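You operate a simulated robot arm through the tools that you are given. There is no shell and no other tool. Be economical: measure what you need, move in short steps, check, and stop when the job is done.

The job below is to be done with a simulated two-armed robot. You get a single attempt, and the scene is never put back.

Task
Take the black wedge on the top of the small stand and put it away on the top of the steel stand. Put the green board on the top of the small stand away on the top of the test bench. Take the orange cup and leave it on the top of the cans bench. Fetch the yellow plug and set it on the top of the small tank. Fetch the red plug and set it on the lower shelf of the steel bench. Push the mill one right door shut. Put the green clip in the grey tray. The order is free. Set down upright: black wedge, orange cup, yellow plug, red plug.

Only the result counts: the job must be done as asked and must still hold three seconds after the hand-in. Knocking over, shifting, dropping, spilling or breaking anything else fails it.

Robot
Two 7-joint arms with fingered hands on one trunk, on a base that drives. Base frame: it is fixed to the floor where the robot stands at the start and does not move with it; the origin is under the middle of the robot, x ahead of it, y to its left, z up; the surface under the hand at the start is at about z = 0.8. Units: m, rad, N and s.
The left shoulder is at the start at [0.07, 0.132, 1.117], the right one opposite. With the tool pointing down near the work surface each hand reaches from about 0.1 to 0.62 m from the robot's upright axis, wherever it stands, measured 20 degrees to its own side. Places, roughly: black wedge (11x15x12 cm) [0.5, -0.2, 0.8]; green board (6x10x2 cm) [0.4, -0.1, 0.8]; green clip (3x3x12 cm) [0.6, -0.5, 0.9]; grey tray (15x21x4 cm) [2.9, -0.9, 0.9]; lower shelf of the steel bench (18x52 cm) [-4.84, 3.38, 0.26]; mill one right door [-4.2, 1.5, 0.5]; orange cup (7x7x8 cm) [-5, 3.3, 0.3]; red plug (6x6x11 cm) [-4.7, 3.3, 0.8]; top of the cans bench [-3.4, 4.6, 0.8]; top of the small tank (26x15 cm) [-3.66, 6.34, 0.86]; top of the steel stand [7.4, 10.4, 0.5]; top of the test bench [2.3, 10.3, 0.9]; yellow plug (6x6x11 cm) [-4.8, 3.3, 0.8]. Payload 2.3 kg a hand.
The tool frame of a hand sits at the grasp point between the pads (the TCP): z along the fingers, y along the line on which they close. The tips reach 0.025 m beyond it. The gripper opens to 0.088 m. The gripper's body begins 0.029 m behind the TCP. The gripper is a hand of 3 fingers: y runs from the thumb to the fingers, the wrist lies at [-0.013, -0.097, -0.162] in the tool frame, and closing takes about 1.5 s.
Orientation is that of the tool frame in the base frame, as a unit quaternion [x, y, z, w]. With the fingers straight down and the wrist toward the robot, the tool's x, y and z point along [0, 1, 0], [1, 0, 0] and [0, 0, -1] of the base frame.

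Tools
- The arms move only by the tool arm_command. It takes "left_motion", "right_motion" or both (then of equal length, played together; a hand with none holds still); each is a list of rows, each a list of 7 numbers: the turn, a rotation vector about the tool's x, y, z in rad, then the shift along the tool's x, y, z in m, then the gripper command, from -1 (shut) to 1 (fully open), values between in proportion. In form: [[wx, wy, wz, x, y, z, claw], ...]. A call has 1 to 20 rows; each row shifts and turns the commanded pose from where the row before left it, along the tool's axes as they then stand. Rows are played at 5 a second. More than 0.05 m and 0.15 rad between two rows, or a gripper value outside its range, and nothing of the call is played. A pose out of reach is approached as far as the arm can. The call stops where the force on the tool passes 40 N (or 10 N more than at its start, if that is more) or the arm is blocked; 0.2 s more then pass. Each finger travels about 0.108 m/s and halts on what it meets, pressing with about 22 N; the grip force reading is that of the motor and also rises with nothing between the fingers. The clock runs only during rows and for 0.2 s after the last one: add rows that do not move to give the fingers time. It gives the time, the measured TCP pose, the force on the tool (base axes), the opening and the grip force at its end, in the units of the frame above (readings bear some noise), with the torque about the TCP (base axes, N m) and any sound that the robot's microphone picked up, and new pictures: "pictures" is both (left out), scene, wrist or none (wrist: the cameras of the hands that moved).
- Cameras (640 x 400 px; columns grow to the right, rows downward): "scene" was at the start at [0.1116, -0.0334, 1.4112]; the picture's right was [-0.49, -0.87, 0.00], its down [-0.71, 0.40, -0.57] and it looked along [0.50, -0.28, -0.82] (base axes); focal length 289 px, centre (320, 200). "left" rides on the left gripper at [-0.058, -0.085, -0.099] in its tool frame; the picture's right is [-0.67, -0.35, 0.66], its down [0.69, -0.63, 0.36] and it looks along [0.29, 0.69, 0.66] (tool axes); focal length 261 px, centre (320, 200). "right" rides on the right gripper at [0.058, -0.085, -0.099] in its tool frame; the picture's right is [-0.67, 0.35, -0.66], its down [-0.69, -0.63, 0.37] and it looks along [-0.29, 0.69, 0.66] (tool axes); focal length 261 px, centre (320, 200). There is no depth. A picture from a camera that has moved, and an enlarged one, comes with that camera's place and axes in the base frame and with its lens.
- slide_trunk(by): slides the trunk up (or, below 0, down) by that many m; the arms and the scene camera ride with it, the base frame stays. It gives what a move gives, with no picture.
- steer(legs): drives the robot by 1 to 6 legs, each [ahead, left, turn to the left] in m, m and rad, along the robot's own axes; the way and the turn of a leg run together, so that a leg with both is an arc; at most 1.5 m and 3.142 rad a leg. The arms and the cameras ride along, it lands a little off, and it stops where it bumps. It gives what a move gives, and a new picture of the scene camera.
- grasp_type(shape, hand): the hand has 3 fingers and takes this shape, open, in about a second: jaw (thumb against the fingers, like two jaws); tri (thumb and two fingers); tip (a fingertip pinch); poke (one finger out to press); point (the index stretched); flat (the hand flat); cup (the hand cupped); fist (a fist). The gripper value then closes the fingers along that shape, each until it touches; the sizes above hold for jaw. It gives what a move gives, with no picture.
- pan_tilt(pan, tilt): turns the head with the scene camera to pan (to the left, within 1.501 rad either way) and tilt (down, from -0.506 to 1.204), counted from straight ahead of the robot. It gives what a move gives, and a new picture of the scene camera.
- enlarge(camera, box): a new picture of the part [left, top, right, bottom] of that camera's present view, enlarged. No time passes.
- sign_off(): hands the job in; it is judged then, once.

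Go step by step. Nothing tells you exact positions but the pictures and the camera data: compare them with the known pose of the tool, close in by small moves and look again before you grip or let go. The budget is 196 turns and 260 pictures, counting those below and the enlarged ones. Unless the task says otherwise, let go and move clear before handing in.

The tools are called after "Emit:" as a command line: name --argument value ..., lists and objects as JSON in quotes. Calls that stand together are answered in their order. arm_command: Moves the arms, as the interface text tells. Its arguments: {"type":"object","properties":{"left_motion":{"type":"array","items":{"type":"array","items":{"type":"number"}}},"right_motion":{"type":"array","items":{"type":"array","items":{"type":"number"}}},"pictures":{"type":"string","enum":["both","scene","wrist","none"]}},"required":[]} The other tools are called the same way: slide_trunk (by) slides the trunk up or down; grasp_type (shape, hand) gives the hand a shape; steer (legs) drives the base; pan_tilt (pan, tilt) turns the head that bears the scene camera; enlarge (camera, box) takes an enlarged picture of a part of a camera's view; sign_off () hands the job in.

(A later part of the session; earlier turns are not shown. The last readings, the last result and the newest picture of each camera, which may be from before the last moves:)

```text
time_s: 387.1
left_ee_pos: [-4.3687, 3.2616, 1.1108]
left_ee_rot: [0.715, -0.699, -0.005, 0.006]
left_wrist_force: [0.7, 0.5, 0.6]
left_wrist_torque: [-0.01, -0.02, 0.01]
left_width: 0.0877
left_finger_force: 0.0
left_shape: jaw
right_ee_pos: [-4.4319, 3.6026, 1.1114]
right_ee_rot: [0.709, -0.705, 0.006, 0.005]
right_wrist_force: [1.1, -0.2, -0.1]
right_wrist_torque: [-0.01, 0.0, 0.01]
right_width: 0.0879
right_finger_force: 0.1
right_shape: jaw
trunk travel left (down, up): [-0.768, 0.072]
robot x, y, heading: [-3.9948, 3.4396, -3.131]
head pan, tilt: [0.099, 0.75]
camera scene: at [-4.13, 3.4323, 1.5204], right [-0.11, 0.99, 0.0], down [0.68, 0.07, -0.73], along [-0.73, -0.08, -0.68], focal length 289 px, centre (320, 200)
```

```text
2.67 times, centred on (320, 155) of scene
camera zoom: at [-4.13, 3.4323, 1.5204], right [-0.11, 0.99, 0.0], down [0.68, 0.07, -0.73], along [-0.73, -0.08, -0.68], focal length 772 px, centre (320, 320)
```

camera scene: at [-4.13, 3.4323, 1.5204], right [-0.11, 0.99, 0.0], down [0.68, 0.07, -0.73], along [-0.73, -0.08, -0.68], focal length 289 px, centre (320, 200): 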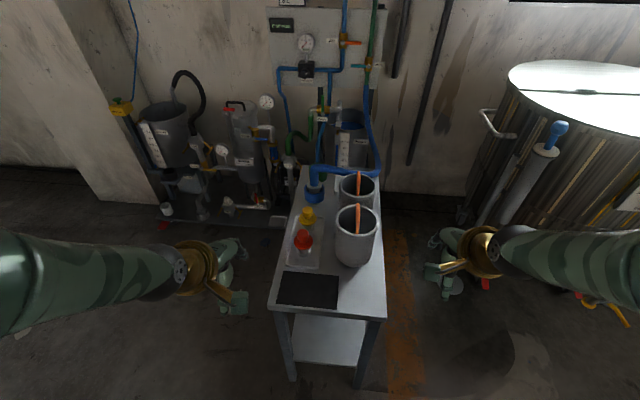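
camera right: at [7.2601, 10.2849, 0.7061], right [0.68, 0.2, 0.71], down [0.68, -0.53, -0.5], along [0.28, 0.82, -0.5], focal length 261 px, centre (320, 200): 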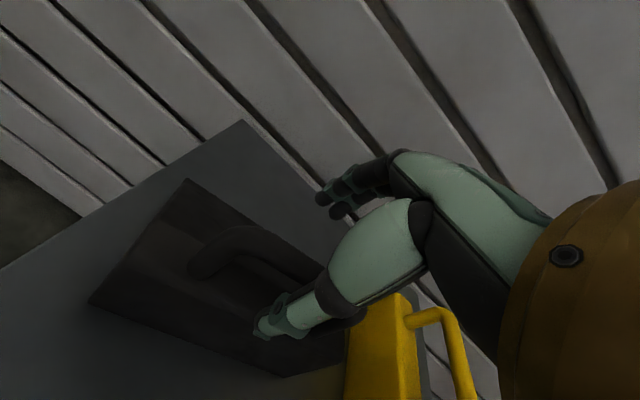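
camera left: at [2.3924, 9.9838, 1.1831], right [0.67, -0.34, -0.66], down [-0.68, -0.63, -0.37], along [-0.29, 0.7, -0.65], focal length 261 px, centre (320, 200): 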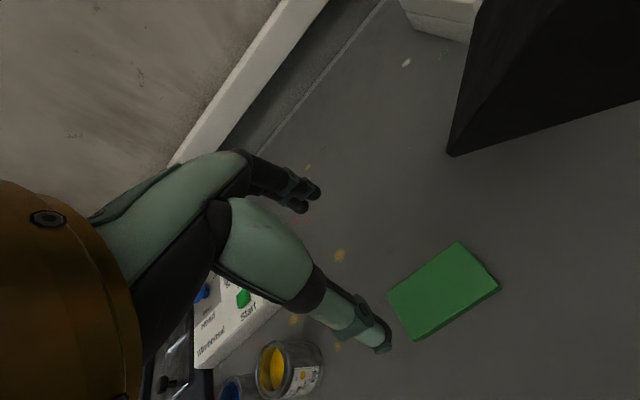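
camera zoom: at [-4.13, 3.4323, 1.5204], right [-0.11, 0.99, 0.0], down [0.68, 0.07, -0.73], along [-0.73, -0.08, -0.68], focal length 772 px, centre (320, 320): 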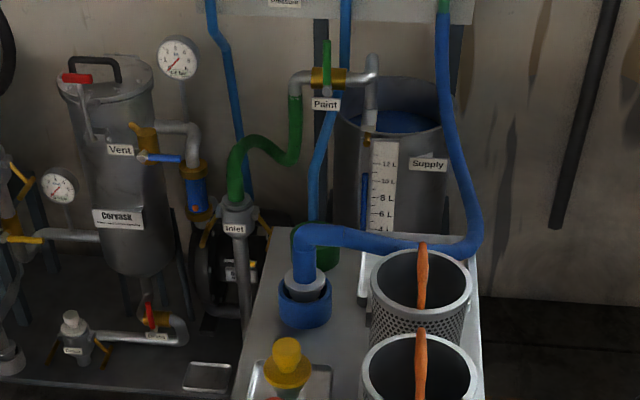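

Red plug ≈ (-4.697, 3.316), yellow ≈ (-4.79, 3.318), flanges at z≈0.80, tops ≈0.855. I park the right hand aside, drive in, and bring the left hand above the red plug.

Emit:
arm_command --right_motion '[[0, 0, 0, -0.04, -0.03, 0, 1], [0, 0, 0, -0.04, -0.03, 0, 1], [0, 0, 0, -0.04, -0.03, 0, 1]]' --pictures "none"

Emit:
steer --legs '[[0.13, 0, 0]]'

Emit:
arm_command --left_motion '[[0, 0, 0, -0.015, 0.045, 0, 0.4], [0, 0, 0, -0.015, 0.045, 0, 0.4], [0, 0, 0, -0.015, 0.045, 0, 0.4], [0, 0, 0, -0.01, 0.045, 0.01, 0.4], [0, 0, 0, 0, 0.015, 0.04, 0.4], [0, 0, 0, 0, 0, 0.04, 0.4], [0, 0, 0, 0, 0, 0, 0.4]]'

```text
time_s: 387.9
left_ee_pos: [-4.3695, 3.2593, 1.1121]
left_ee_rot: [0.715, -0.699, -0.006, 0.005]
left_wrist_force: [0.2, -0.1, 0.1]
left_wrist_torque: [-0.02, 0.02, 0.0]
left_width: 0.0876
left_finger_force: 0.1
left_shape: jaw
right_ee_pos: [-4.3363, 3.7051, 1.1032]
right_ee_rot: [0.708, -0.705, 0.035, -0.016]
right_wrist_force: [0.1, -0.3, 0.2]
right_wrist_torque: [-0.03, -0.03, -0.03]
right_width: 0.088
right_finger_force: 0.1
right_shape: jaw
right hand out of reach, approached as far as the arm can: row 2, 3
trunk travel left (down, up): [-0.768, 0.072]
robot x, y, heading: [-3.9953, 3.4388, -3.135]
head pan, tilt: [0.099, 0.75]
```

```text
time_s: 389.2
left_ee_pos: [-4.4962, 3.2608, 1.1128]
left_ee_rot: [0.714, -0.7, -0.005, 0.005]
left_wrist_force: [-0.5, -0.4, 0.6]
left_wrist_torque: [0.01, 0.0, -0.01]
left_width: 0.0876
left_finger_force: 0.1
left_shape: jaw
right_ee_pos: [-4.463, 3.7063, 1.1054]
right_ee_rot: [0.709, -0.704, 0.033, -0.014]
right_wrist_force: [-0.5, 1.1, 0.0]
right_wrist_torque: [0.02, 0.03, 0.01]
right_width: 0.0875
right_finger_force: 0.0
right_shape: jaw
trunk travel left (down, up): [-0.768, 0.072]
robot x, y, heading: [-4.1255, 3.4348, -3.136]
head pan, tilt: [0.099, 0.75]
camera scene: at [-4.2561, 3.4312, 1.5208], right [-0.11, 0.99, 0.0], down [0.68, 0.07, -0.73], along [-0.73, -0.08, -0.68], focal length 289 px, centre (320, 200)
```

scene: 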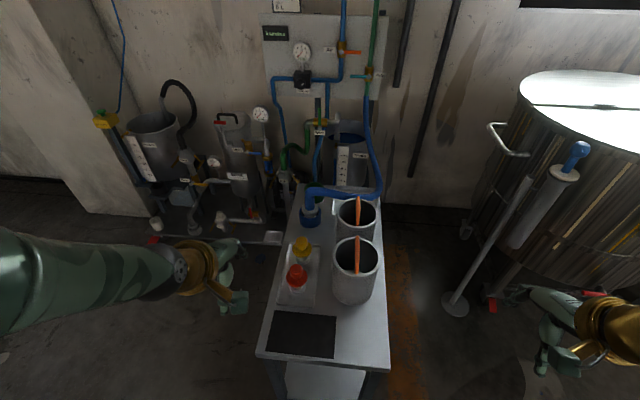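

```text
time_s: 390.8
left_ee_pos: [-4.6948, 3.316, 1.026]
left_ee_rot: [0.715, -0.699, -0.005, 0.007]
left_wrist_force: [0.1, 0.2, -0.1]
left_wrist_torque: [0.0, 0.01, 0.04]
left_width: 0.062
left_finger_force: 0.0
left_shape: jaw
right_ee_pos: [-4.4662, 3.7057, 1.1049]
right_ee_rot: [0.709, -0.704, 0.035, -0.015]
right_wrist_force: [-0.1, -0.1, 0.3]
right_wrist_torque: [0.02, 0.0, -0.01]
right_width: 0.0879
right_finger_force: 0.1
right_shape: jaw
trunk travel left (down, up): [-0.768, 0.072]
robot x, y, heading: [-4.1244, 3.4422, -3.133]
head pan, tilt: [0.099, 0.75]
camera scene: at [-4.2601, 3.4316, 1.5204], right [-0.11, 0.99, 0.0], down [0.68, 0.07, -0.73], along [-0.73, -0.08, -0.68], focal length 289 px, centre (320, 200)
camera left: at [-4.6092, 3.3744, 1.1239], right [0.33, 0.68, -0.66], down [0.64, -0.67, -0.37], along [-0.7, -0.3, -0.65], focal length 261 px, centre (320, 200)
```

scene: 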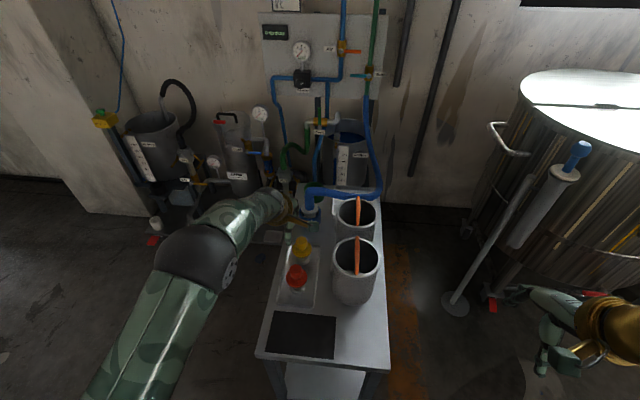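
left: 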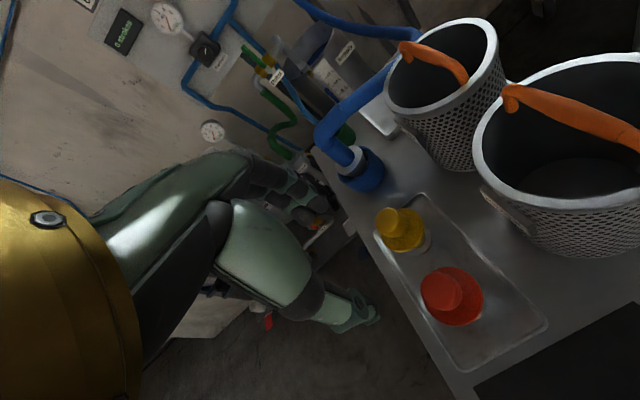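

Confirmed: red knob at (-4.694, 3.320). I descend onto it.

Emit:
arm_command --left_motion '[[0, 0, 0, -0.004, -0.001, 0.04, 0.4], [0, 0, 0, 0, 0, 0.05, 0.4], [0, 0, 0, 0, 0, 0.04, 0.4], [0, 0, 0, 0, 0, 0.025, 0.4], [0, 0, 0, 0, 0, 0, 0.4]]' --pictures "wrist"

```text
time_s: 392.0
left_ee_pos: [-4.6948, 3.3161, 0.8727]
left_ee_rot: [0.714, -0.701, -0.004, 0.005]
left_wrist_force: [-0.4, -0.5, 0.6]
left_wrist_torque: [-0.04, 0.0, 0.02]
left_width: 0.062
left_finger_force: 0.1
left_shape: jaw
left hand out of reach, approached as far as the arm can: row 4
right_ee_pos: [-4.4682, 3.7062, 1.1038]
right_ee_rot: [0.709, -0.704, 0.034, -0.015]
right_wrist_force: [-0.2, 0.9, 0.3]
right_wrist_torque: [-0.02, 0.02, 0.04]
right_width: 0.0877
right_finger_force: 0.1
right_shape: jaw
trunk travel left (down, up): [-0.768, 0.072]
robot x, y, heading: [-4.1296, 3.4372, -3.132]
head pan, tilt: [0.099, 0.75]
camera left: at [-4.6083, 3.3761, 0.9717], right [0.33, 0.68, -0.66], down [0.64, -0.67, -0.37], along [-0.7, -0.3, -0.65], focal length 261 px, centre (320, 200)
```

left: 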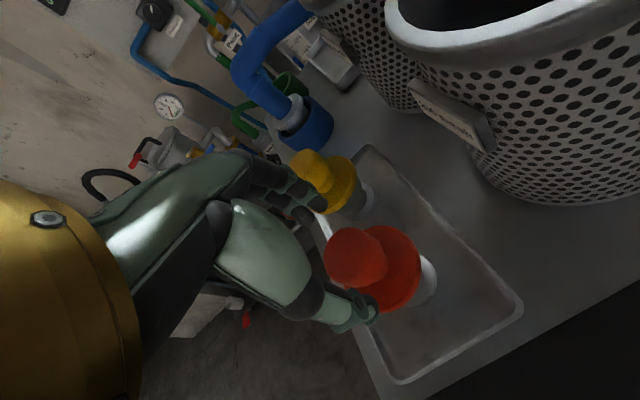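

The knob centre is ~1 cm toward me and north of the grip point. I correct and lower by the trunk.

Emit:
arm_command --left_motion '[[0, 0, 0, -0.008, -0.008, 0, 0.4], [0, 0, 0, 0, 0, 0.02, 0.4], [0, 0, 0, 0, 0, 0.011, 0.4], [0, 0, 0, 0, 0, 0, 0.4]]' --pictures "wrist"

```text
time_s: 393.0
left_ee_pos: [-4.6775, 3.3256, 0.843]
left_ee_rot: [0.713, -0.701, -0.004, 0.005]
left_wrist_force: [0.3, -0.2, -0.2]
left_wrist_torque: [0.02, 0.02, 0.0]
left_width: 0.0621
left_finger_force: 0.0
left_shape: jaw
left hand out of reach, approached as far as the arm can: row 2, 3
right_ee_pos: [-4.4672, 3.7057, 1.1033]
right_ee_rot: [0.709, -0.705, 0.035, -0.015]
right_wrist_force: [0.2, 0.5, 0.5]
right_wrist_torque: [-0.02, 0.02, 0.02]
right_width: 0.0875
right_finger_force: 0.1
right_shape: jaw
trunk travel left (down, up): [-0.768, 0.072]
robot x, y, heading: [-4.1228, 3.4364, -3.131]
head pan, tilt: [0.099, 0.75]
camera left: at [-4.5916, 3.3853, 0.9404], right [0.33, 0.68, -0.66], down [0.64, -0.67, -0.37], along [-0.7, -0.3, -0.65], focal length 261 px, centre (320, 200)
```

left: 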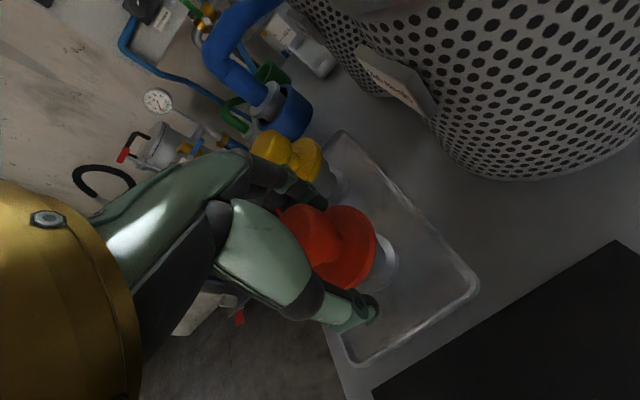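

The knob is between the fingers. I close and lift slightly.

Emit:
arm_command --left_motion '[[0, 0, 0, 0, 0, 0, 0], [0, 0, 0, 0, 0, 0, -0.5], [0, 0, 0, 0, 0, 0, -1], [0, 0, 0, 0, 0, 0, -1], [0, 0, 0, 0, 0, 0, -1], [0, 0, 0, 0, 0, 0, -1], [0, 0, 0, 0, 0, 0, -1], [0, 0, 0, 0, 0, -0.02, -1], [0, 0, 0, 0, 0, -0.03, -1], [0, 0, 0, 0, 0, -0.03, -1], [0, 0, 0, 0, 0, 0, -1]]' --pictures "both"

```text
time_s: 395.4
left_ee_pos: [-4.6758, 3.3266, 0.9208]
left_ee_rot: [0.714, -0.7, -0.004, 0.006]
left_wrist_force: [-0.3, -0.6, 0.1]
left_wrist_torque: [-0.02, 0.04, 0.0]
left_width: 0.0046
left_finger_force: 21.6
left_shape: jaw
right_ee_pos: [-4.4672, 3.7056, 1.1037]
right_ee_rot: [0.709, -0.704, 0.035, -0.015]
right_wrist_force: [-0.4, 0.2, 0.4]
right_wrist_torque: [0.01, -0.04, 0.0]
right_width: 0.0879
right_finger_force: 0.1
right_shape: jaw
trunk travel left (down, up): [-0.768, 0.072]
robot x, y, heading: [-4.1278, 3.4382, -3.133]
head pan, tilt: [0.099, 0.75]
camera scene: at [-4.2605, 3.4314, 1.5204], right [-0.11, 0.99, 0.0], down [0.68, 0.07, -0.73], along [-0.73, -0.08, -0.68], focal length 289 px, centre (320, 200)
camera left: at [-4.59, 3.3852, 1.02], right [0.33, 0.68, -0.66], down [0.64, -0.67, -0.37], along [-0.7, -0.3, -0.65], focal length 261 px, centre (320, 200)
```

scene: 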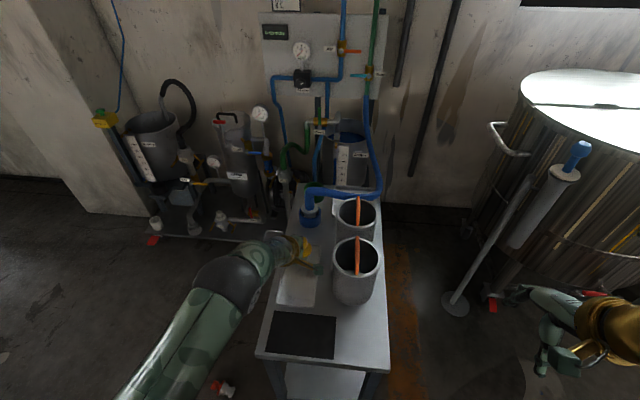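
left: 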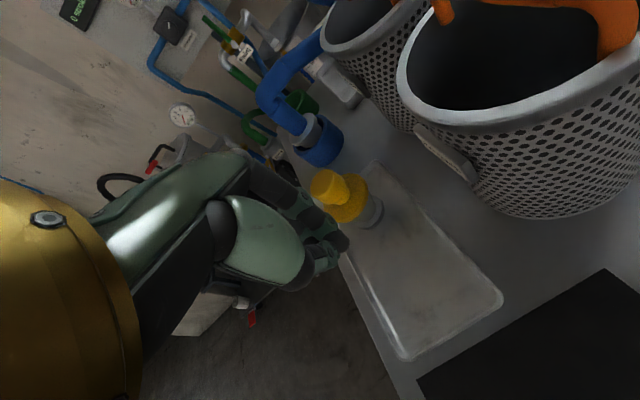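

The red plug slipped out of the grip and fell to the floor on the south side. I look at where it lies.

Emit:
arm_command --left_motion '[[0, 0, 0, 0, -0.04, -0.03, 1], [0, 0, 0, 0, -0.04, -0.03, 1], [0, 0, 0, 0.02, -0.04, -0.02, 1], [0, 0, 0, 0, -0.04, 0, 1], [0, 0, 0, 0, -0.03, 0, 1]]' --pictures "none"

Emit:
steer --legs '[[-0.35, 0, 0]]'

Emit:
pan_tilt --pan 0.5 --tilt 0.8

Emit:
enlarge --camera "scene" --box '[240, 140, 480, 290]'

```text
time_s: 396.6
left_ee_pos: [-4.4866, 3.3079, 1.0011]
left_ee_rot: [0.713, -0.701, -0.005, 0.006]
left_wrist_force: [-0.5, 0.7, -0.3]
left_wrist_torque: [0.0, -0.03, -0.05]
left_width: 0.0876
left_finger_force: 0.0
left_shape: jaw
right_ee_pos: [-4.4652, 3.7074, 1.1047]
right_ee_rot: [0.709, -0.705, 0.034, -0.013]
right_wrist_force: [0.2, 0.5, 0.1]
right_wrist_torque: [0.0, 0.0, -0.01]
right_width: 0.0877
right_finger_force: 0.1
right_shape: jaw
trunk travel left (down, up): [-0.768, 0.072]
robot x, y, heading: [-4.1229, 3.4424, -3.136]
head pan, tilt: [0.099, 0.75]
```

```text
time_s: 398.8
left_ee_pos: [-4.1532, 3.311, 1.0]
left_ee_rot: [0.713, -0.701, -0.004, 0.005]
left_wrist_force: [0.3, 0.3, -0.4]
left_wrist_torque: [0.0, -0.01, 0.02]
left_width: 0.0875
left_finger_force: 0.1
left_shape: jaw
right_ee_pos: [-4.1329, 3.7084, 1.1034]
right_ee_rot: [0.708, -0.706, 0.036, -0.015]
right_wrist_force: [-0.3, 0.9, -1.1]
right_wrist_torque: [0.0, 0.01, -0.02]
right_width: 0.0879
right_finger_force: 0.1
right_shape: jaw
trunk travel left (down, up): [-0.768, 0.072]
robot x, y, heading: [-3.7914, 3.4431, -3.137]
head pan, tilt: [0.099, 0.75]
camera scene: at [-3.9271, 3.434, 1.5201], right [-0.1, 0.99, 0.0], down [0.68, 0.07, -0.73], along [-0.73, -0.08, -0.68], focal length 289 px, centre (320, 200)
```

scene: 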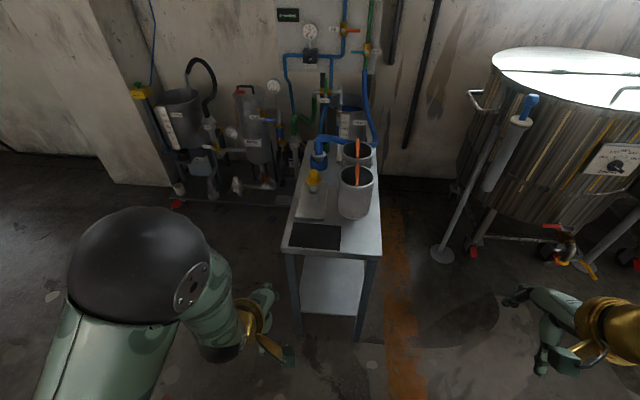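

```text
time_s: 399.7
left_ee_pos: [-4.1502, 3.3102, 1.0016]
left_ee_rot: [0.713, -0.701, -0.004, 0.005]
left_wrist_force: [-0.8, -0.1, 0.4]
left_wrist_torque: [0.0, 0.03, 0.03]
left_width: 0.0876
left_finger_force: 0.0
left_shape: jaw
right_ee_pos: [-4.1302, 3.7087, 1.1035]
right_ee_rot: [0.708, -0.706, 0.034, -0.015]
right_wrist_force: [0.1, 0.7, -0.3]
right_wrist_torque: [-0.02, -0.01, 0.0]
right_width: 0.0878
right_finger_force: 0.1
right_shape: jaw
trunk travel left (down, up): [-0.768, 0.072]
robot x, y, heading: [-3.7891, 3.4391, -3.132]
head pan, tilt: [0.499, 0.799]
camera scene: at [-3.912, 3.4038, 1.5165], right [-0.48, 0.88, 0.0], down [0.63, 0.35, -0.7], along [-0.61, -0.34, -0.72], focal length 289 px, centre (320, 200)
```

scene: 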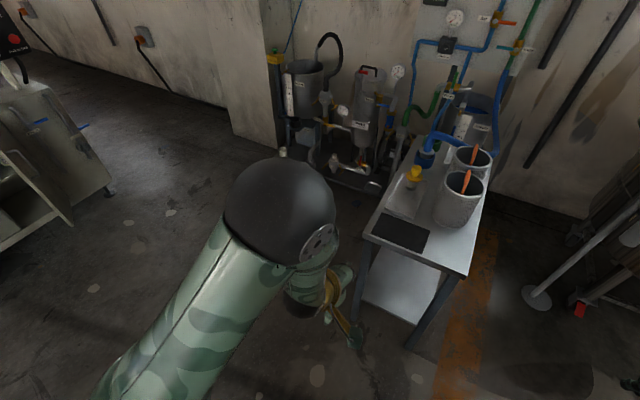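

```text
2.67 times, centred on (360, 215) of scene
camera zoom: at [-3.912, 3.4038, 1.5165], right [-0.48, 0.88, 0.0], down [0.63, 0.35, -0.7], along [-0.61, -0.34, -0.72], focal length 772 px, centre (213, 160)
```

zoom: 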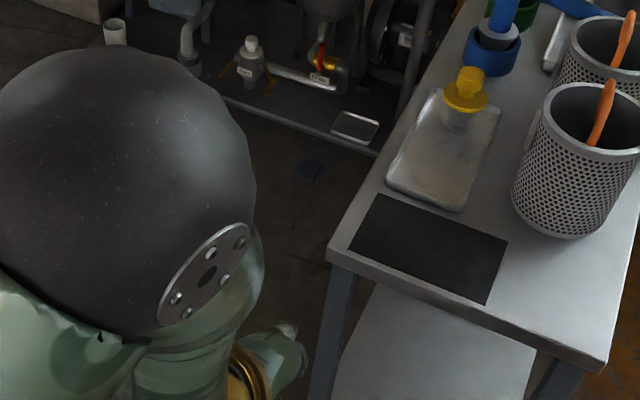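

The arm hides it. I shift south to face the fallen plug.

Emit:
steer --legs '[[0.05, 0.35, 0]]'

Emit:
arm_command --left_motion '[[0, 0, 0, 0.04, -0.02, 0, 1], [0, 0, 0, 0.04, -0.02, 0, 1], [0, 0, 0, 0.04, 0, 0, 1]]' --pictures "none"

Emit:
pan_tilt --pan 0.1 --tilt 0.9

```text
time_s: 402.0
left_ee_pos: [-4.1984, 2.9645, 1.0017]
left_ee_rot: [0.713, -0.701, -0.004, 0.006]
left_wrist_force: [0.3, 0.5, 0.8]
left_wrist_torque: [0.0, 0.03, -0.02]
left_width: 0.0878
left_finger_force: 0.1
left_shape: jaw
right_ee_pos: [-4.1765, 3.3619, 1.1035]
right_ee_rot: [0.707, -0.706, 0.035, -0.014]
right_wrist_force: [-0.4, -0.6, 0.0]
right_wrist_torque: [0.0, 0.0, -0.01]
right_width: 0.0877
right_finger_force: 0.1
right_shape: jaw
trunk travel left (down, up): [-0.768, 0.072]
robot x, y, heading: [-3.8362, 3.0899, -3.138]
head pan, tilt: [0.499, 0.799]
camera scene: at [-3.9595, 3.0574, 1.5165], right [-0.48, 0.88, 0.0], down [0.63, 0.34, -0.7], along [-0.61, -0.34, -0.72], focal length 289 px, centre (320, 200)
```

scene: 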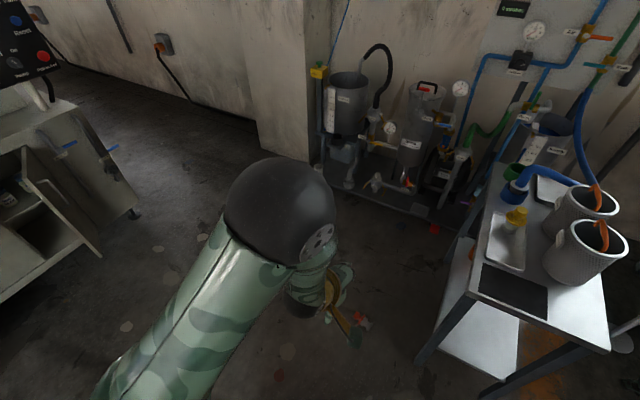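

```text
time_s: 402.8
left_ee_pos: [-4.1725, 2.8386, 0.9928]
left_ee_rot: [0.712, -0.702, -0.005, 0.005]
left_wrist_force: [0.2, -0.3, -0.2]
left_wrist_torque: [0.03, -0.03, 0.04]
left_width: 0.0877
left_finger_force: 0.0
left_shape: jaw
left hand out of reach, approached as far as the arm can: row 2
right_ee_pos: [-4.1765, 3.3583, 1.1046]
right_ee_rot: [0.707, -0.706, 0.033, -0.016]
right_wrist_force: [-0.4, -0.8, 0.3]
right_wrist_torque: [-0.01, 0.01, 0.01]
right_width: 0.0878
right_finger_force: 0.2
right_shape: jaw
trunk travel left (down, up): [-0.768, 0.072]
robot x, y, heading: [-3.84, 3.0938, -3.139]
head pan, tilt: [0.499, 0.799]
```

```text
time_s: 403.6
left_ee_pos: [-4.1721, 2.8399, 0.9932]
left_ee_rot: [0.713, -0.701, -0.004, 0.005]
left_wrist_force: [-0.2, 0.1, 0.8]
left_wrist_torque: [0.02, -0.02, 0.04]
left_width: 0.0878
left_finger_force: 0.1
left_shape: jaw
right_ee_pos: [-4.1766, 3.3611, 1.1045]
right_ee_rot: [-0.707, 0.707, -0.034, 0.016]
right_wrist_force: [0.0, -0.2, 0.0]
right_wrist_torque: [0.0, 0.01, 0.02]
right_width: 0.0877
right_finger_force: 0.1
right_shape: jaw
trunk travel left (down, up): [-0.768, 0.072]
robot x, y, heading: [-3.8377, 3.0916, -3.136]
head pan, tilt: [0.099, 0.901]
camera scene: at [-3.9642, 3.0861, 1.5085], right [-0.1, 0.99, 0.0], down [0.78, 0.08, -0.62], along [-0.62, -0.06, -0.78], focal length 289 px, centre (320, 200)
```

scene: 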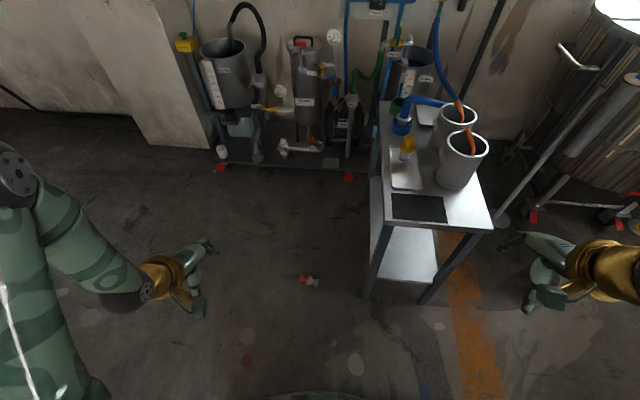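

I see the red plug lying on the floor near (-4.58, 2.97). I zoom in.

Emit:
enlarge --camera "scene" --box '[277, 261, 341, 301]'

```text
10.00 times, centred on (309, 281) of scene
camera zoom: at [-3.9642, 3.0861, 1.5085], right [-0.1, 0.99, 0.0], down [0.78, 0.08, -0.62], along [-0.62, -0.06, -0.78], focal length 2893 px, centre (430, -610)
```

zoom: 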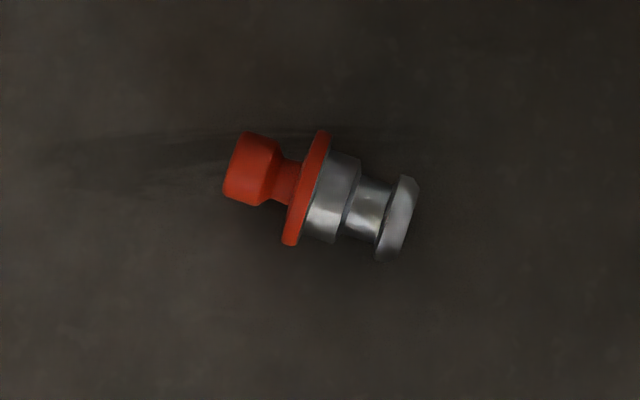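

The plug lies on its side, knob pointing south. I drive so my right hand can pick it from the floor around its body, aligning the hand to its axis.

Emit:
steer --legs '[[0.2, 0.3, 0]]'

Emit:
arm_command --right_motion '[[-0.035, -0.012, 0, 0.02, 0.04, 0, 1], [-0.035, -0.013, 0, 0.02, 0.04, 0, 1], [0, 0, 0, 0.02, 0.045, 0, 1], [0, 0, 0, 0.02, 0.045, 0, 1], [0, 0, 0.12, 0, 0.02, 0, 1], [0, 0, 0.12, 0, 0, 0, 1], [0, 0, 0.12, 0, 0, 0, 1], [0, 0, 0.11, 0, 0, 0, 1], [0, 0, 0, 0, 0, 0, 1]]' --pictures "none"

Emit:
slide_trunk --by -0.7

Emit:
enlarge --camera "right" --box '[0, 0, 640, 400]'

```text
time_s: 405.9
left_ee_pos: [-4.3621, 2.5341, 0.994]
left_ee_rot: [0.715, -0.699, -0.004, 0.006]
left_wrist_force: [-0.3, -0.2, 0.0]
left_wrist_torque: [0.01, -0.03, -0.03]
left_width: 0.0879
left_finger_force: 0.0
left_shape: jaw
right_ee_pos: [-4.3715, 3.0547, 1.1054]
right_ee_rot: [0.709, -0.704, 0.034, -0.013]
right_wrist_force: [0.9, 0.1, -0.2]
right_wrist_torque: [0.0, 0.02, 0.0]
right_width: 0.0877
right_finger_force: 0.1
right_shape: jaw
trunk travel left (down, up): [-0.768, 0.072]
robot x, y, heading: [-4.0306, 2.7876, -3.13]
head pan, tilt: [0.099, 0.901]
camera scene: at [-4.1563, 2.7822, 1.5086], right [-0.11, 0.99, 0.0], down [0.78, 0.09, -0.62], along [-0.62, -0.07, -0.78], focal length 289 px, centre (320, 200)
```

scene: 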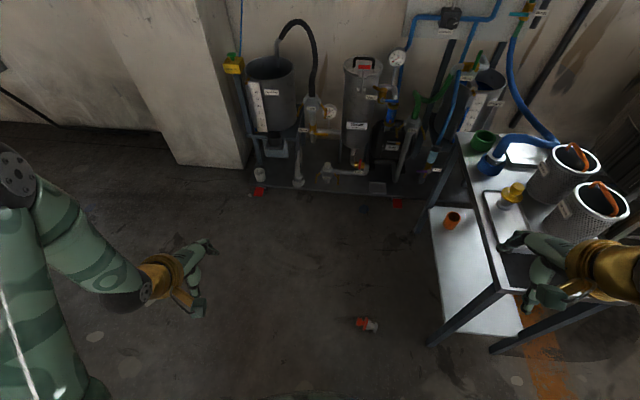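

```text
time_s: 407.9
left_ee_pos: [-4.3641, 2.5321, 0.9945]
left_ee_rot: [0.715, -0.699, -0.005, 0.006]
left_wrist_force: [0.4, -0.6, 0.9]
left_wrist_torque: [0.0, -0.01, 0.03]
left_width: 0.0879
left_finger_force: 0.0
left_shape: jaw
right_ee_pos: [-4.5618, 2.9711, 1.1016]
right_ee_rot: [-0.526, 0.851, -0.001, -0.001]
right_wrist_force: [0.2, -0.7, 0.5]
right_wrist_torque: [0.0, -0.01, 0.03]
right_width: 0.0878
right_finger_force: 0.1
right_shape: jaw
trunk travel left (down, up): [-0.768, 0.072]
robot x, y, heading: [-4.0324, 2.7854, -3.129]
head pan, tilt: [0.099, 0.901]
```

```text
refused: -0.7 is not a number from -0.4 to 0.4
```

```text
1.00 times, centred on (320, 200) of right (not enlarged: the box is as wide or as high as the picture)
camera zoom: at [-4.5116, 2.8827, 1.2008], right [-0.01, 0.76, 0.65], down [0.87, 0.33, -0.37], along [-0.49, 0.56, -0.66], focal length 261 px, centre (320, 200)
```

zoom: 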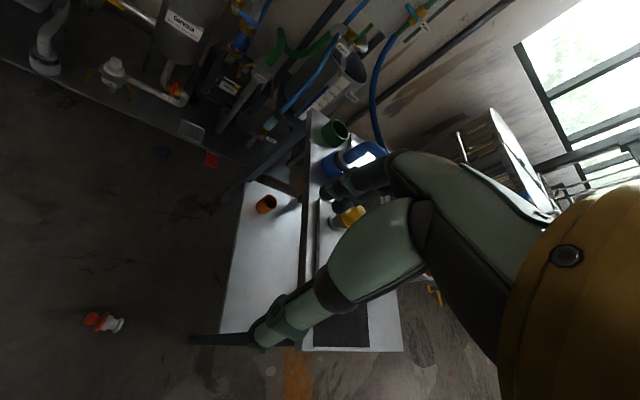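

I lower the trunk in two strokes.

Emit:
slide_trunk --by -0.4

Emit:
slide_trunk --by -0.3

Emit:
enlarge --camera "right" --box '[0, 0, 640, 400]'

Emit:
enlarge --camera "scene" --box '[240, 150, 560, 350]'

```text
time_s: 411.8
left_ee_pos: [-4.3639, 2.532, 0.5941]
left_ee_rot: [0.715, -0.699, -0.004, 0.006]
left_wrist_force: [0.2, -0.5, 0.1]
left_wrist_torque: [0.01, -0.01, 0.01]
left_width: 0.0876
left_finger_force: 0.1
left_shape: jaw
right_ee_pos: [-4.5614, 2.9719, 0.701]
right_ee_rot: [-0.526, 0.85, -0.001, 0.0]
right_wrist_force: [0.3, -0.3, -0.4]
right_wrist_torque: [0.0, -0.01, 0.01]
right_width: 0.0879
right_finger_force: 0.0
right_shape: jaw
trunk travel left (down, up): [-0.368, 0.472]
robot x, y, heading: [-4.0317, 2.7888, -3.132]
head pan, tilt: [0.099, 0.901]
```

```text
time_s: 414.8
left_ee_pos: [-4.3635, 2.5337, 0.2942]
left_ee_rot: [0.715, -0.699, -0.004, 0.006]
left_wrist_force: [0.8, 0.5, 1.1]
left_wrist_torque: [0.01, 0.01, -0.01]
left_width: 0.0876
left_finger_force: 0.2
left_shape: jaw
right_ee_pos: [-4.5624, 2.9722, 0.4014]
right_ee_rot: [-0.527, 0.85, 0.0, -0.001]
right_wrist_force: [0.3, 0.4, -0.3]
right_wrist_torque: [0.04, -0.01, -0.02]
right_width: 0.0877
right_finger_force: 0.1
right_shape: jaw
trunk travel left (down, up): [-0.068, 0.772]
robot x, y, heading: [-4.0296, 2.7864, -3.131]
head pan, tilt: [0.099, 0.901]
```

```text
1.00 times, centred on (320, 200) of right (not enlarged: the box is as wide or as high as the picture)
camera zoom: at [-4.5114, 2.8825, 0.5009], right [-0.01, 0.76, 0.65], down [0.87, 0.33, -0.37], along [-0.49, 0.56, -0.66], focal length 261 px, centre (320, 200)
```

zoom: 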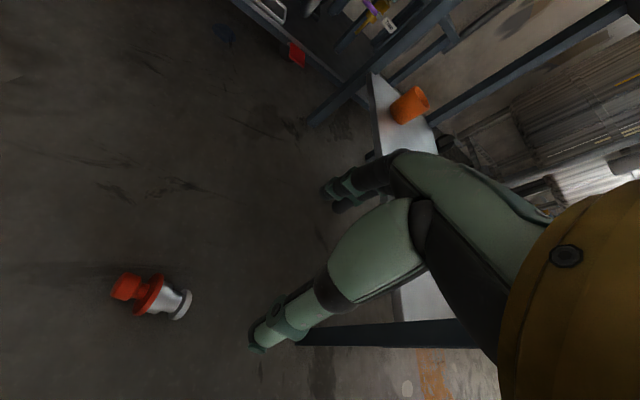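

```text
2.00 times, centred on (400, 250) of scene
camera zoom: at [-4.1574, 2.78, 0.8085], right [-0.11, 0.99, 0.0], down [0.78, 0.09, -0.62], along [-0.62, -0.07, -0.78], focal length 579 px, centre (160, 100)
```

zoom: 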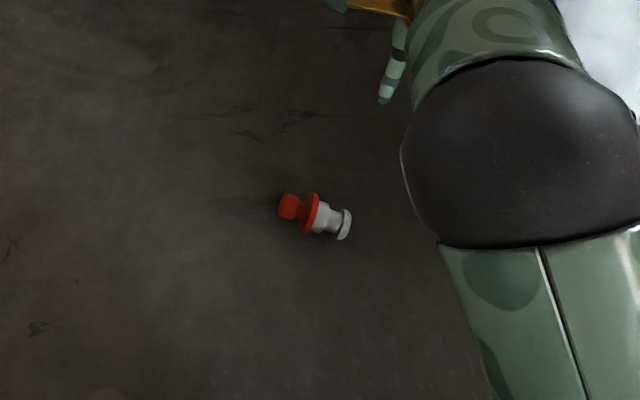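

Plug body ≈ (-4.582, 2.974), axis ~18° off. I drive 8 cm closer, correct the yaw, and reach down.

Emit:
steer --legs '[[0.08, 0, 0]]'

Emit:
slide_trunk --by -0.06

Emit:
arm_command --right_motion '[[0, 0, -0.07, 0, 0, 0.03, 1], [0, 0, -0.07, 0, 0, 0.03, 1], [0, 0, 0, -0.01, -0.028, 0.03, 1], [0, 0, 0, -0.01, -0.028, 0.03, 1], [0, 0, 0, 0, 0, 0.04, 1], [0, 0, 0, 0, 0, 0.04, 1], [0, 0, 0, 0, 0, 0.04, 1], [0, 0, 0, 0, 0, 0, 1]]' --pictures "both"

```text
time_s: 415.8
left_ee_pos: [-4.4424, 2.5313, 0.2942]
left_ee_rot: [0.716, -0.698, -0.004, 0.005]
left_wrist_force: [0.2, -1.2, 0.4]
left_wrist_torque: [0.01, 0.01, 0.02]
left_width: 0.0877
left_finger_force: 0.1
left_shape: jaw
right_ee_pos: [-4.6405, 2.9681, 0.4019]
right_ee_rot: [-0.527, 0.85, -0.002, -0.001]
right_wrist_force: [-0.6, -0.8, -1.1]
right_wrist_torque: [-0.02, -0.02, 0.0]
right_width: 0.0879
right_finger_force: 0.0
right_shape: jaw
trunk travel left (down, up): [-0.068, 0.772]
robot x, y, heading: [-4.1112, 2.7853, -3.126]
head pan, tilt: [0.099, 0.901]
camera scene: at [-4.2368, 2.7788, 0.8085], right [-0.11, 0.99, 0.0], down [0.78, 0.09, -0.62], along [-0.62, -0.07, -0.78], focal length 289 px, centre (320, 200)
```

scene: 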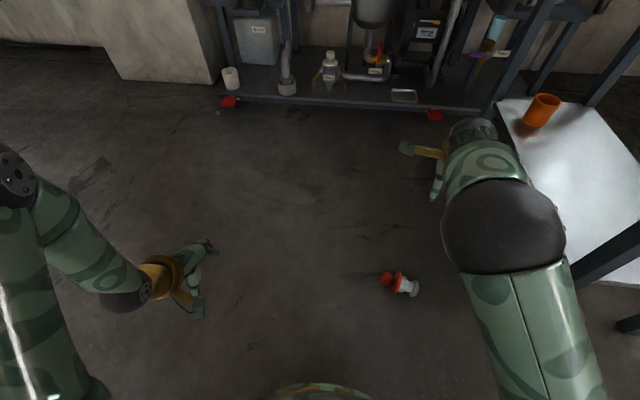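

```text
time_s: 416.8
left_ee_pos: [-4.442, 2.531, 0.2337]
left_ee_rot: [0.716, -0.698, -0.004, 0.006]
left_wrist_force: [-1.3, 0.6, 0.0]
left_wrist_torque: [0.03, -0.01, 0.02]
left_width: 0.0876
left_finger_force: 0.1
left_shape: jaw
right_ee_pos: [-4.642, 2.9686, 0.3407]
right_ee_rot: [-0.526, 0.85, -0.001, -0.001]
right_wrist_force: [0.5, 0.2, -0.2]
right_wrist_torque: [0.0, 0.0, -0.03]
right_width: 0.0878
right_finger_force: 0.0
right_shape: jaw
trunk travel left (down, up): [-0.008, 0.832]
robot x, y, heading: [-4.1085, 2.7833, -3.134]
head pan, tilt: [0.099, 0.901]
```

```text
time_s: 418.6
left_ee_pos: [-4.4421, 2.5316, 0.234]
left_ee_rot: [0.715, -0.699, -0.004, 0.006]
left_wrist_force: [-0.1, 0.4, -1.2]
left_wrist_torque: [-0.01, -0.03, 0.01]
left_width: 0.0875
left_finger_force: 0.1
left_shape: jaw
right_ee_pos: [-4.5832, 2.9712, 0.1013]
right_ee_rot: [-0.585, 0.811, -0.001, -0.002]
right_wrist_force: [-0.7, -0.3, -0.1]
right_wrist_torque: [-0.02, 0.01, 0.04]
right_width: 0.0878
right_finger_force: 0.1
right_shape: jaw
trunk travel left (down, up): [-0.008, 0.832]
robot x, y, heading: [-4.1087, 2.7859, -3.129]
head pan, tilt: [0.099, 0.901]
camera scene: at [-4.2368, 2.7788, 0.7485], right [-0.11, 0.99, 0.0], down [0.78, 0.09, -0.62], along [-0.62, -0.07, -0.78], focal length 289 px, centre (320, 200)
camera right: at [-4.5207, 2.8898, 0.2021], right [-0.12, 0.75, 0.65], down [0.81, 0.45, -0.37], along [-0.57, 0.49, -0.66], focal length 261 px, centre (320, 200)
```

scene: 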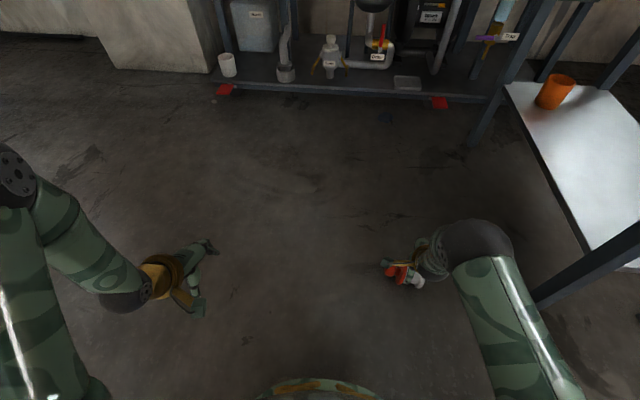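
right: 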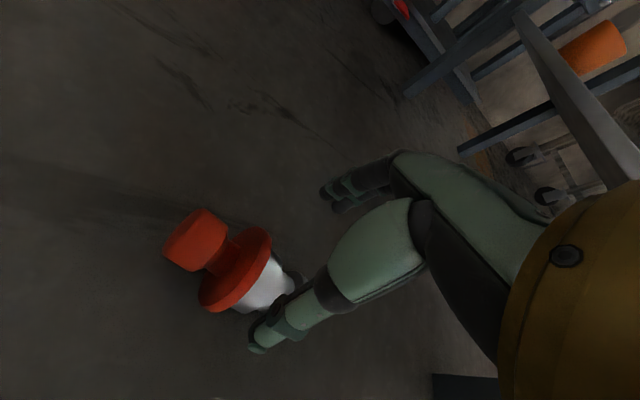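

Nearly aligned. Small correction, descend to the floor, and close around the body.

Emit:
arm_command --right_motion '[[0, 0, 0, -0.009, -0.009, 0.02, 1], [0, 0, 0, 0, 0, 0.025, 1], [0, 0, 0, 0, 0, 0.018, 1], [0, 0, 0, 0, 0, 0.003, 1], [0, 0, 0, 0, 0, 0, 1]]' --pictures "wrist"

```text
time_s: 419.8
left_ee_pos: [-4.4416, 2.5311, 0.2341]
left_ee_rot: [0.716, -0.698, -0.004, 0.005]
left_wrist_force: [-0.6, 0.8, -0.1]
left_wrist_torque: [0.01, 0.0, 0.01]
left_width: 0.0877
left_finger_force: 0.2
left_shape: jaw
right_ee_pos: [-4.5694, 2.9778, 0.034]
right_ee_rot: [-0.585, 0.811, -0.001, -0.001]
right_wrist_force: [-0.4, -0.6, 0.0]
right_wrist_torque: [0.0, 0.01, 0.0]
right_width: 0.0877
right_finger_force: 0.1
right_shape: jaw
trunk travel left (down, up): [-0.008, 0.832]
robot x, y, heading: [-4.1065, 2.7863, -3.131]
head pan, tilt: [0.099, 0.901]
camera right: at [-4.5078, 2.8963, 0.1341], right [-0.12, 0.75, 0.65], down [0.81, 0.45, -0.37], along [-0.57, 0.49, -0.66], focal length 261 px, centre (320, 200)
```

right: 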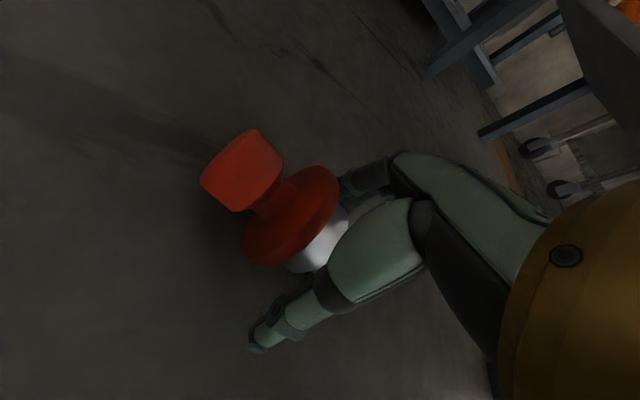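

Emit:
arm_command --right_motion '[[0, 0, 0, 0, 0, 0, 0.3], [0, 0, 0, 0, 0, 0, 0], [0, 0, 0, 0, 0, 0, -0.4], [0, 0, 0, 0, 0, 0, -1], [0, 0, 0, 0, 0, 0, -1], [0, 0, 0, 0, 0, 0, -1], [0, 0, 0, 0, 0, 0, -1], [0, 0, 0, 0, 0, -0.02, -1], [0, 0, 0, 0, 0, -0.04, -1], [0, 0, 0, 0, 0, -0.04, -1], [0, 0, 0, 0, 0, 0, -1]]' --pictures "wrist"

```text
time_s: 422.2
left_ee_pos: [-4.4402, 2.5313, 0.2333]
left_ee_rot: [0.716, -0.698, -0.004, 0.005]
left_wrist_force: [-0.7, 0.4, -0.4]
left_wrist_torque: [-0.01, -0.02, -0.01]
left_width: 0.0878
left_finger_force: 0.0
left_shape: jaw
right_ee_pos: [-4.5724, 2.977, 0.1337]
right_ee_rot: [-0.585, 0.811, -0.001, -0.001]
right_wrist_force: [0.6, -0.4, -0.5]
right_wrist_torque: [0.04, -0.02, 0.0]
right_width: 0.015
right_finger_force: 22.5
right_shape: jaw
trunk travel left (down, up): [-0.008, 0.832]
robot x, y, heading: [-4.1078, 2.784, -3.13]
head pan, tilt: [0.099, 0.901]
camera right: at [-4.5099, 2.8956, 0.2334], right [-0.12, 0.75, 0.65], down [0.81, 0.45, -0.37], along [-0.57, 0.49, -0.66], focal length 261 px, centre (320, 200)
```

right: 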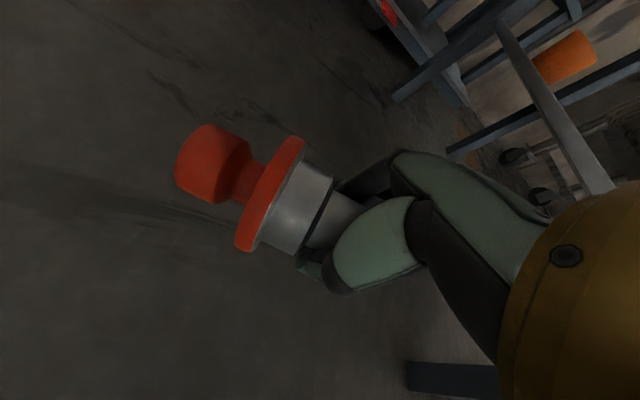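

The plug is held, but at the narrow neck near its base, too low for placing. I set it back down and regrip 2 cm nearer the flange.

Emit:
arm_command --right_motion '[[0, 0, 0, 0, 0, 0.04, -1], [0, 0, 0, 0, 0, 0.04, -1], [0, 0, 0, 0, 0, 0.018, -1], [0, 0, 0, 0, 0, 0, -0.5], [0, 0, 0, 0, 0, 0, 0.2], [0, 0, 0, 0, 0, 0, 0.6], [0, 0, 0, 0, 0, 0, 0.8], [0, 0, 0, 0.02, 0, 0, 0.8], [0, 0, 0, 0, 0, 0, 0.8]]' --pictures "wrist"

```text
time_s: 424.2
left_ee_pos: [-4.4419, 2.5304, 0.2335]
left_ee_rot: [0.715, -0.699, -0.005, 0.005]
left_wrist_force: [0.3, -0.2, 0.0]
left_wrist_torque: [0.03, 0.01, -0.03]
left_width: 0.0878
left_finger_force: 0.1
left_shape: jaw
right_ee_pos: [-4.5773, 2.9574, 0.0366]
right_ee_rot: [-0.586, 0.811, -0.001, -0.002]
right_wrist_force: [0.3, 0.5, 0.2]
right_wrist_torque: [-0.01, 0.02, 0.0]
right_width: 0.0791
right_finger_force: 0.1
right_shape: jaw
trunk travel left (down, up): [-0.008, 0.832]
robot x, y, heading: [-4.1095, 2.783, -3.131]
head pan, tilt: [0.099, 0.901]
camera right: at [-4.5148, 2.8765, 0.1377], right [-0.12, 0.75, 0.65], down [0.81, 0.45, -0.37], along [-0.57, 0.49, -0.66], focal length 261 px, centre (320, 200)
```

right: 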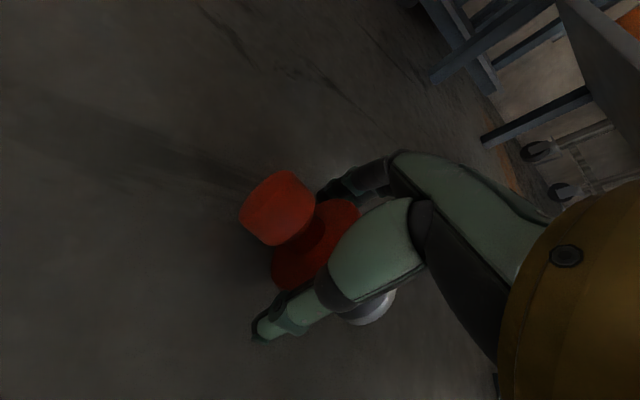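

Emit:
arm_command --right_motion '[[0, 0, 0, -0.008, 0, 0, 0.8], [0, 0, 0, 0, 0, 0, 0.2], [0, 0, 0, 0, 0, 0, -0.4], [0, 0, 0, 0, 0, 0, -1], [0, 0, 0, 0, 0, 0, -1], [0, 0, 0, 0, 0, 0, -1], [0, 0, 0, 0, 0, 0, -1], [0, 0, 0, 0, 0, -0.02, -1], [0, 0, 0, 0, 0, -0.04, -1], [0, 0, 0, 0, 0, -0.05, -1], [0, 0, 0, 0, 0, -0.05, -1], [0, 0, 0, 0, 0, 0, -1]]' --pictures "wrist"

```text
time_s: 426.8
left_ee_pos: [-4.4432, 2.5308, 0.2341]
left_ee_rot: [0.716, -0.698, -0.005, 0.006]
left_wrist_force: [0.1, 0.9, 0.2]
left_wrist_torque: [-0.02, 0.0, -0.03]
left_width: 0.0875
left_finger_force: 0.1
left_shape: jaw
right_ee_pos: [-4.5763, 2.967, 0.1954]
right_ee_rot: [-0.585, 0.811, -0.002, -0.001]
right_wrist_force: [0.1, 0.1, -1.2]
right_wrist_torque: [0.05, 0.02, 0.0]
right_width: 0.0336
right_finger_force: 22.0
right_shape: jaw
trunk travel left (down, up): [-0.008, 0.832]
robot x, y, heading: [-4.109, 2.7869, -3.13]
head pan, tilt: [0.099, 0.901]
camera right: at [-4.5144, 2.8851, 0.2951], right [-0.12, 0.75, 0.65], down [0.81, 0.45, -0.37], along [-0.57, 0.49, -0.66], focal length 261 px, centre (320, 200)
```

right: 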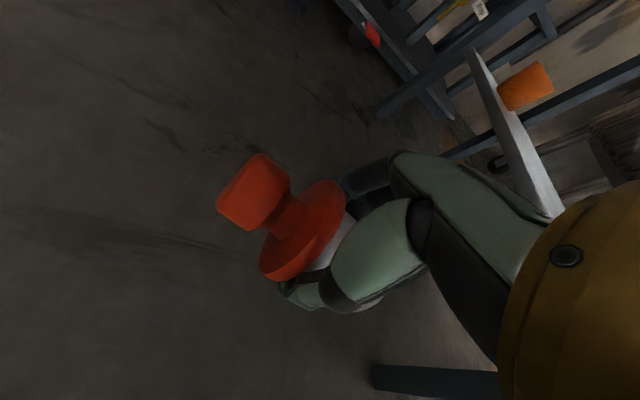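

Now it's gripped firmly on the body. I'll work from the open south side of the bench: raise, back off, turn north and slide to that side.

Emit:
slide_trunk --by 0.2

Emit:
steer --legs '[[-0.35, 0.1, 0], [0, 0, -1.58], [-0.25, 0, 0], [0, 1.05, 0]]'

Emit:
arm_command --right_motion '[[0, 0, -0.11, 0, 0, 0, -1], [0, 0, -0.11, 0, 0, 0, -1], [0, 0, -0.11, 0, 0, 0, -1], [-0.0864, 0.0864, 0.0864, 0, 0, 0, -1], [-0.0864, 0.0864, 0.0864, 0, 0, 0, -1], [-0.0864, 0.0864, 0.0864, 0, 0, 0, -1], [-0.0864, 0.0864, 0.0864, 0, 0, 0, -1], [-0.0864, 0.0864, 0.0864, 0, 0, 0, -1], [-0.0864, 0.0864, 0.0864, 0, 0, 0, -1], [-0.0864, 0.0864, 0.0864, 0, 0, 0, -1], [-0.0864, 0.0864, 0.0864, 0, 0, 0, -1], [-0.0864, 0.0864, 0.0864, 0, 0, 0, -1], [-0.0864, 0.0864, 0.0864, 0, 0, 0, -1], [-0.0864, 0.0864, 0.0864, 0, 0, 0, -1], [-0.0864, 0.0864, 0.0864, 0, 0, 0, -1], [-0.0864, 0.0864, 0.0864, 0, 0, 0, -1], [-0.0864, 0.0864, 0.0864, 0, 0, 0, -1], [0, 0, 0, 0, 0, 0, -1]]' --pictures "both"

```text
time_s: 429.0
left_ee_pos: [-4.4422, 2.5313, 0.4341]
left_ee_rot: [0.716, -0.698, -0.004, 0.005]
left_wrist_force: [1.3, -0.6, -0.9]
left_wrist_torque: [-0.01, 0.01, 0.0]
left_width: 0.0878
left_finger_force: 0.1
left_shape: jaw
right_ee_pos: [-4.5767, 2.9657, 0.3942]
right_ee_rot: [-0.585, 0.811, -0.001, -0.002]
right_wrist_force: [0.1, 0.3, -2.5]
right_wrist_torque: [0.02, 0.0, 0.02]
right_width: 0.0333
right_finger_force: 22.3
right_shape: jaw
trunk travel left (down, up): [-0.208, 0.632]
robot x, y, heading: [-4.1071, 2.7866, -3.13]
head pan, tilt: [0.099, 0.901]
```

```text
time_s: 441.7
left_ee_pos: [-5.0717, 2.7257, 0.4332]
left_ee_rot: [-0.023, 1.0, 0.007, -0.001]
left_wrist_force: [-0.5, -0.3, -0.1]
left_wrist_torque: [0.01, 0.0, 0.0]
left_width: 0.0877
left_finger_force: 0.0
left_shape: jaw
right_ee_pos: [-4.641, 2.8697, 0.3945]
right_ee_rot: [0.148, 0.989, 0.0, -0.002]
right_wrist_force: [-0.1, -0.5, -1.9]
right_wrist_torque: [0.0, -0.02, 0.01]
right_width: 0.0329
right_finger_force: 22.1
right_shape: jaw
trunk travel left (down, up): [-0.208, 0.632]
robot x, y, heading: [-4.8137, 2.3952, 1.603]
head pan, tilt: [0.099, 0.901]
camera scene: at [-4.8238, 2.525, 0.9484], right [0.99, 0.14, 0.0], down [0.11, -0.78, -0.62], along [-0.08, 0.61, -0.78], focal length 289 px, centre (320, 200)
```

scene: 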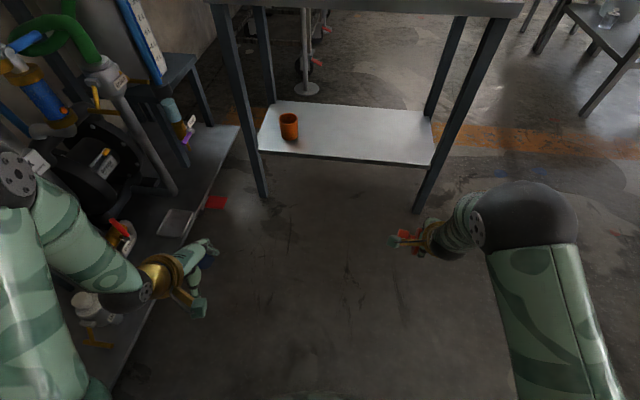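

```text
time_s: 445.5
left_ee_pos: [-5.0726, 2.7242, 0.4332]
left_ee_rot: [-0.023, 1.0, 0.007, -0.001]
left_wrist_force: [-0.4, -0.7, -0.4]
left_wrist_torque: [-0.01, 0.0, 0.02]
left_width: 0.0877
left_finger_force: 0.0
left_shape: jaw
right_ee_pos: [-4.6414, 2.8694, 0.3947]
right_ee_rot: [-0.493, -0.506, -0.491, 0.509]
right_wrist_force: [0.6, -0.9, -1.8]
right_wrist_torque: [-0.03, 0.05, 0.01]
right_width: 0.0325
right_finger_force: 22.3
right_shape: jaw
trunk travel left (down, up): [-0.208, 0.632]
robot x, y, heading: [-4.8111, 2.3981, 1.609]
head pan, tilt: [0.099, 0.901]
camera scene: at [-4.8237, 2.5249, 0.9484], right [0.99, 0.14, 0.0], down [0.11, -0.78, -0.62], along [-0.08, 0.61, -0.78], focal length 289 px, centre (320, 200)
camera right: at [-4.7222, 2.7671, 0.4536], right [0.37, -0.64, -0.67], down [-0.64, 0.35, -0.68], along [0.67, 0.68, -0.29], focal length 261 px, centre (320, 200)
```

scene: 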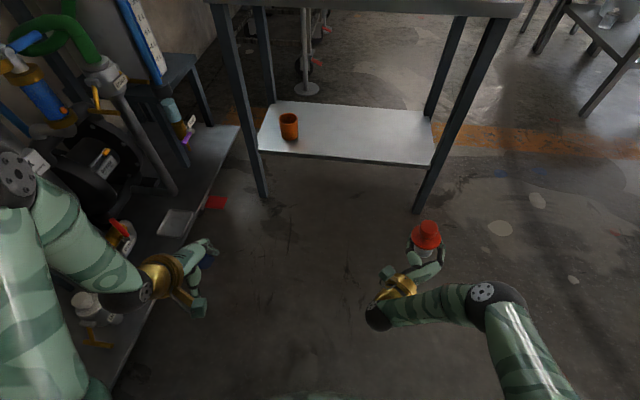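
right: 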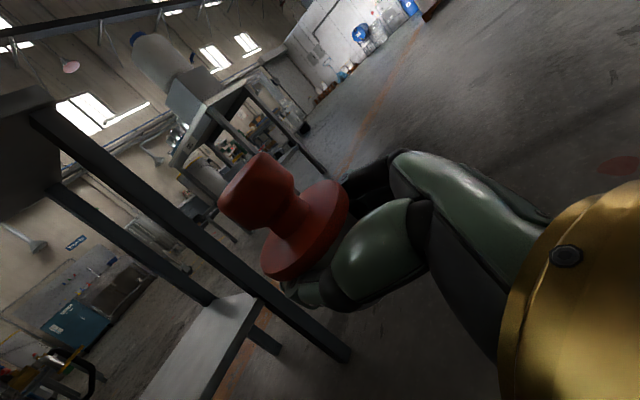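

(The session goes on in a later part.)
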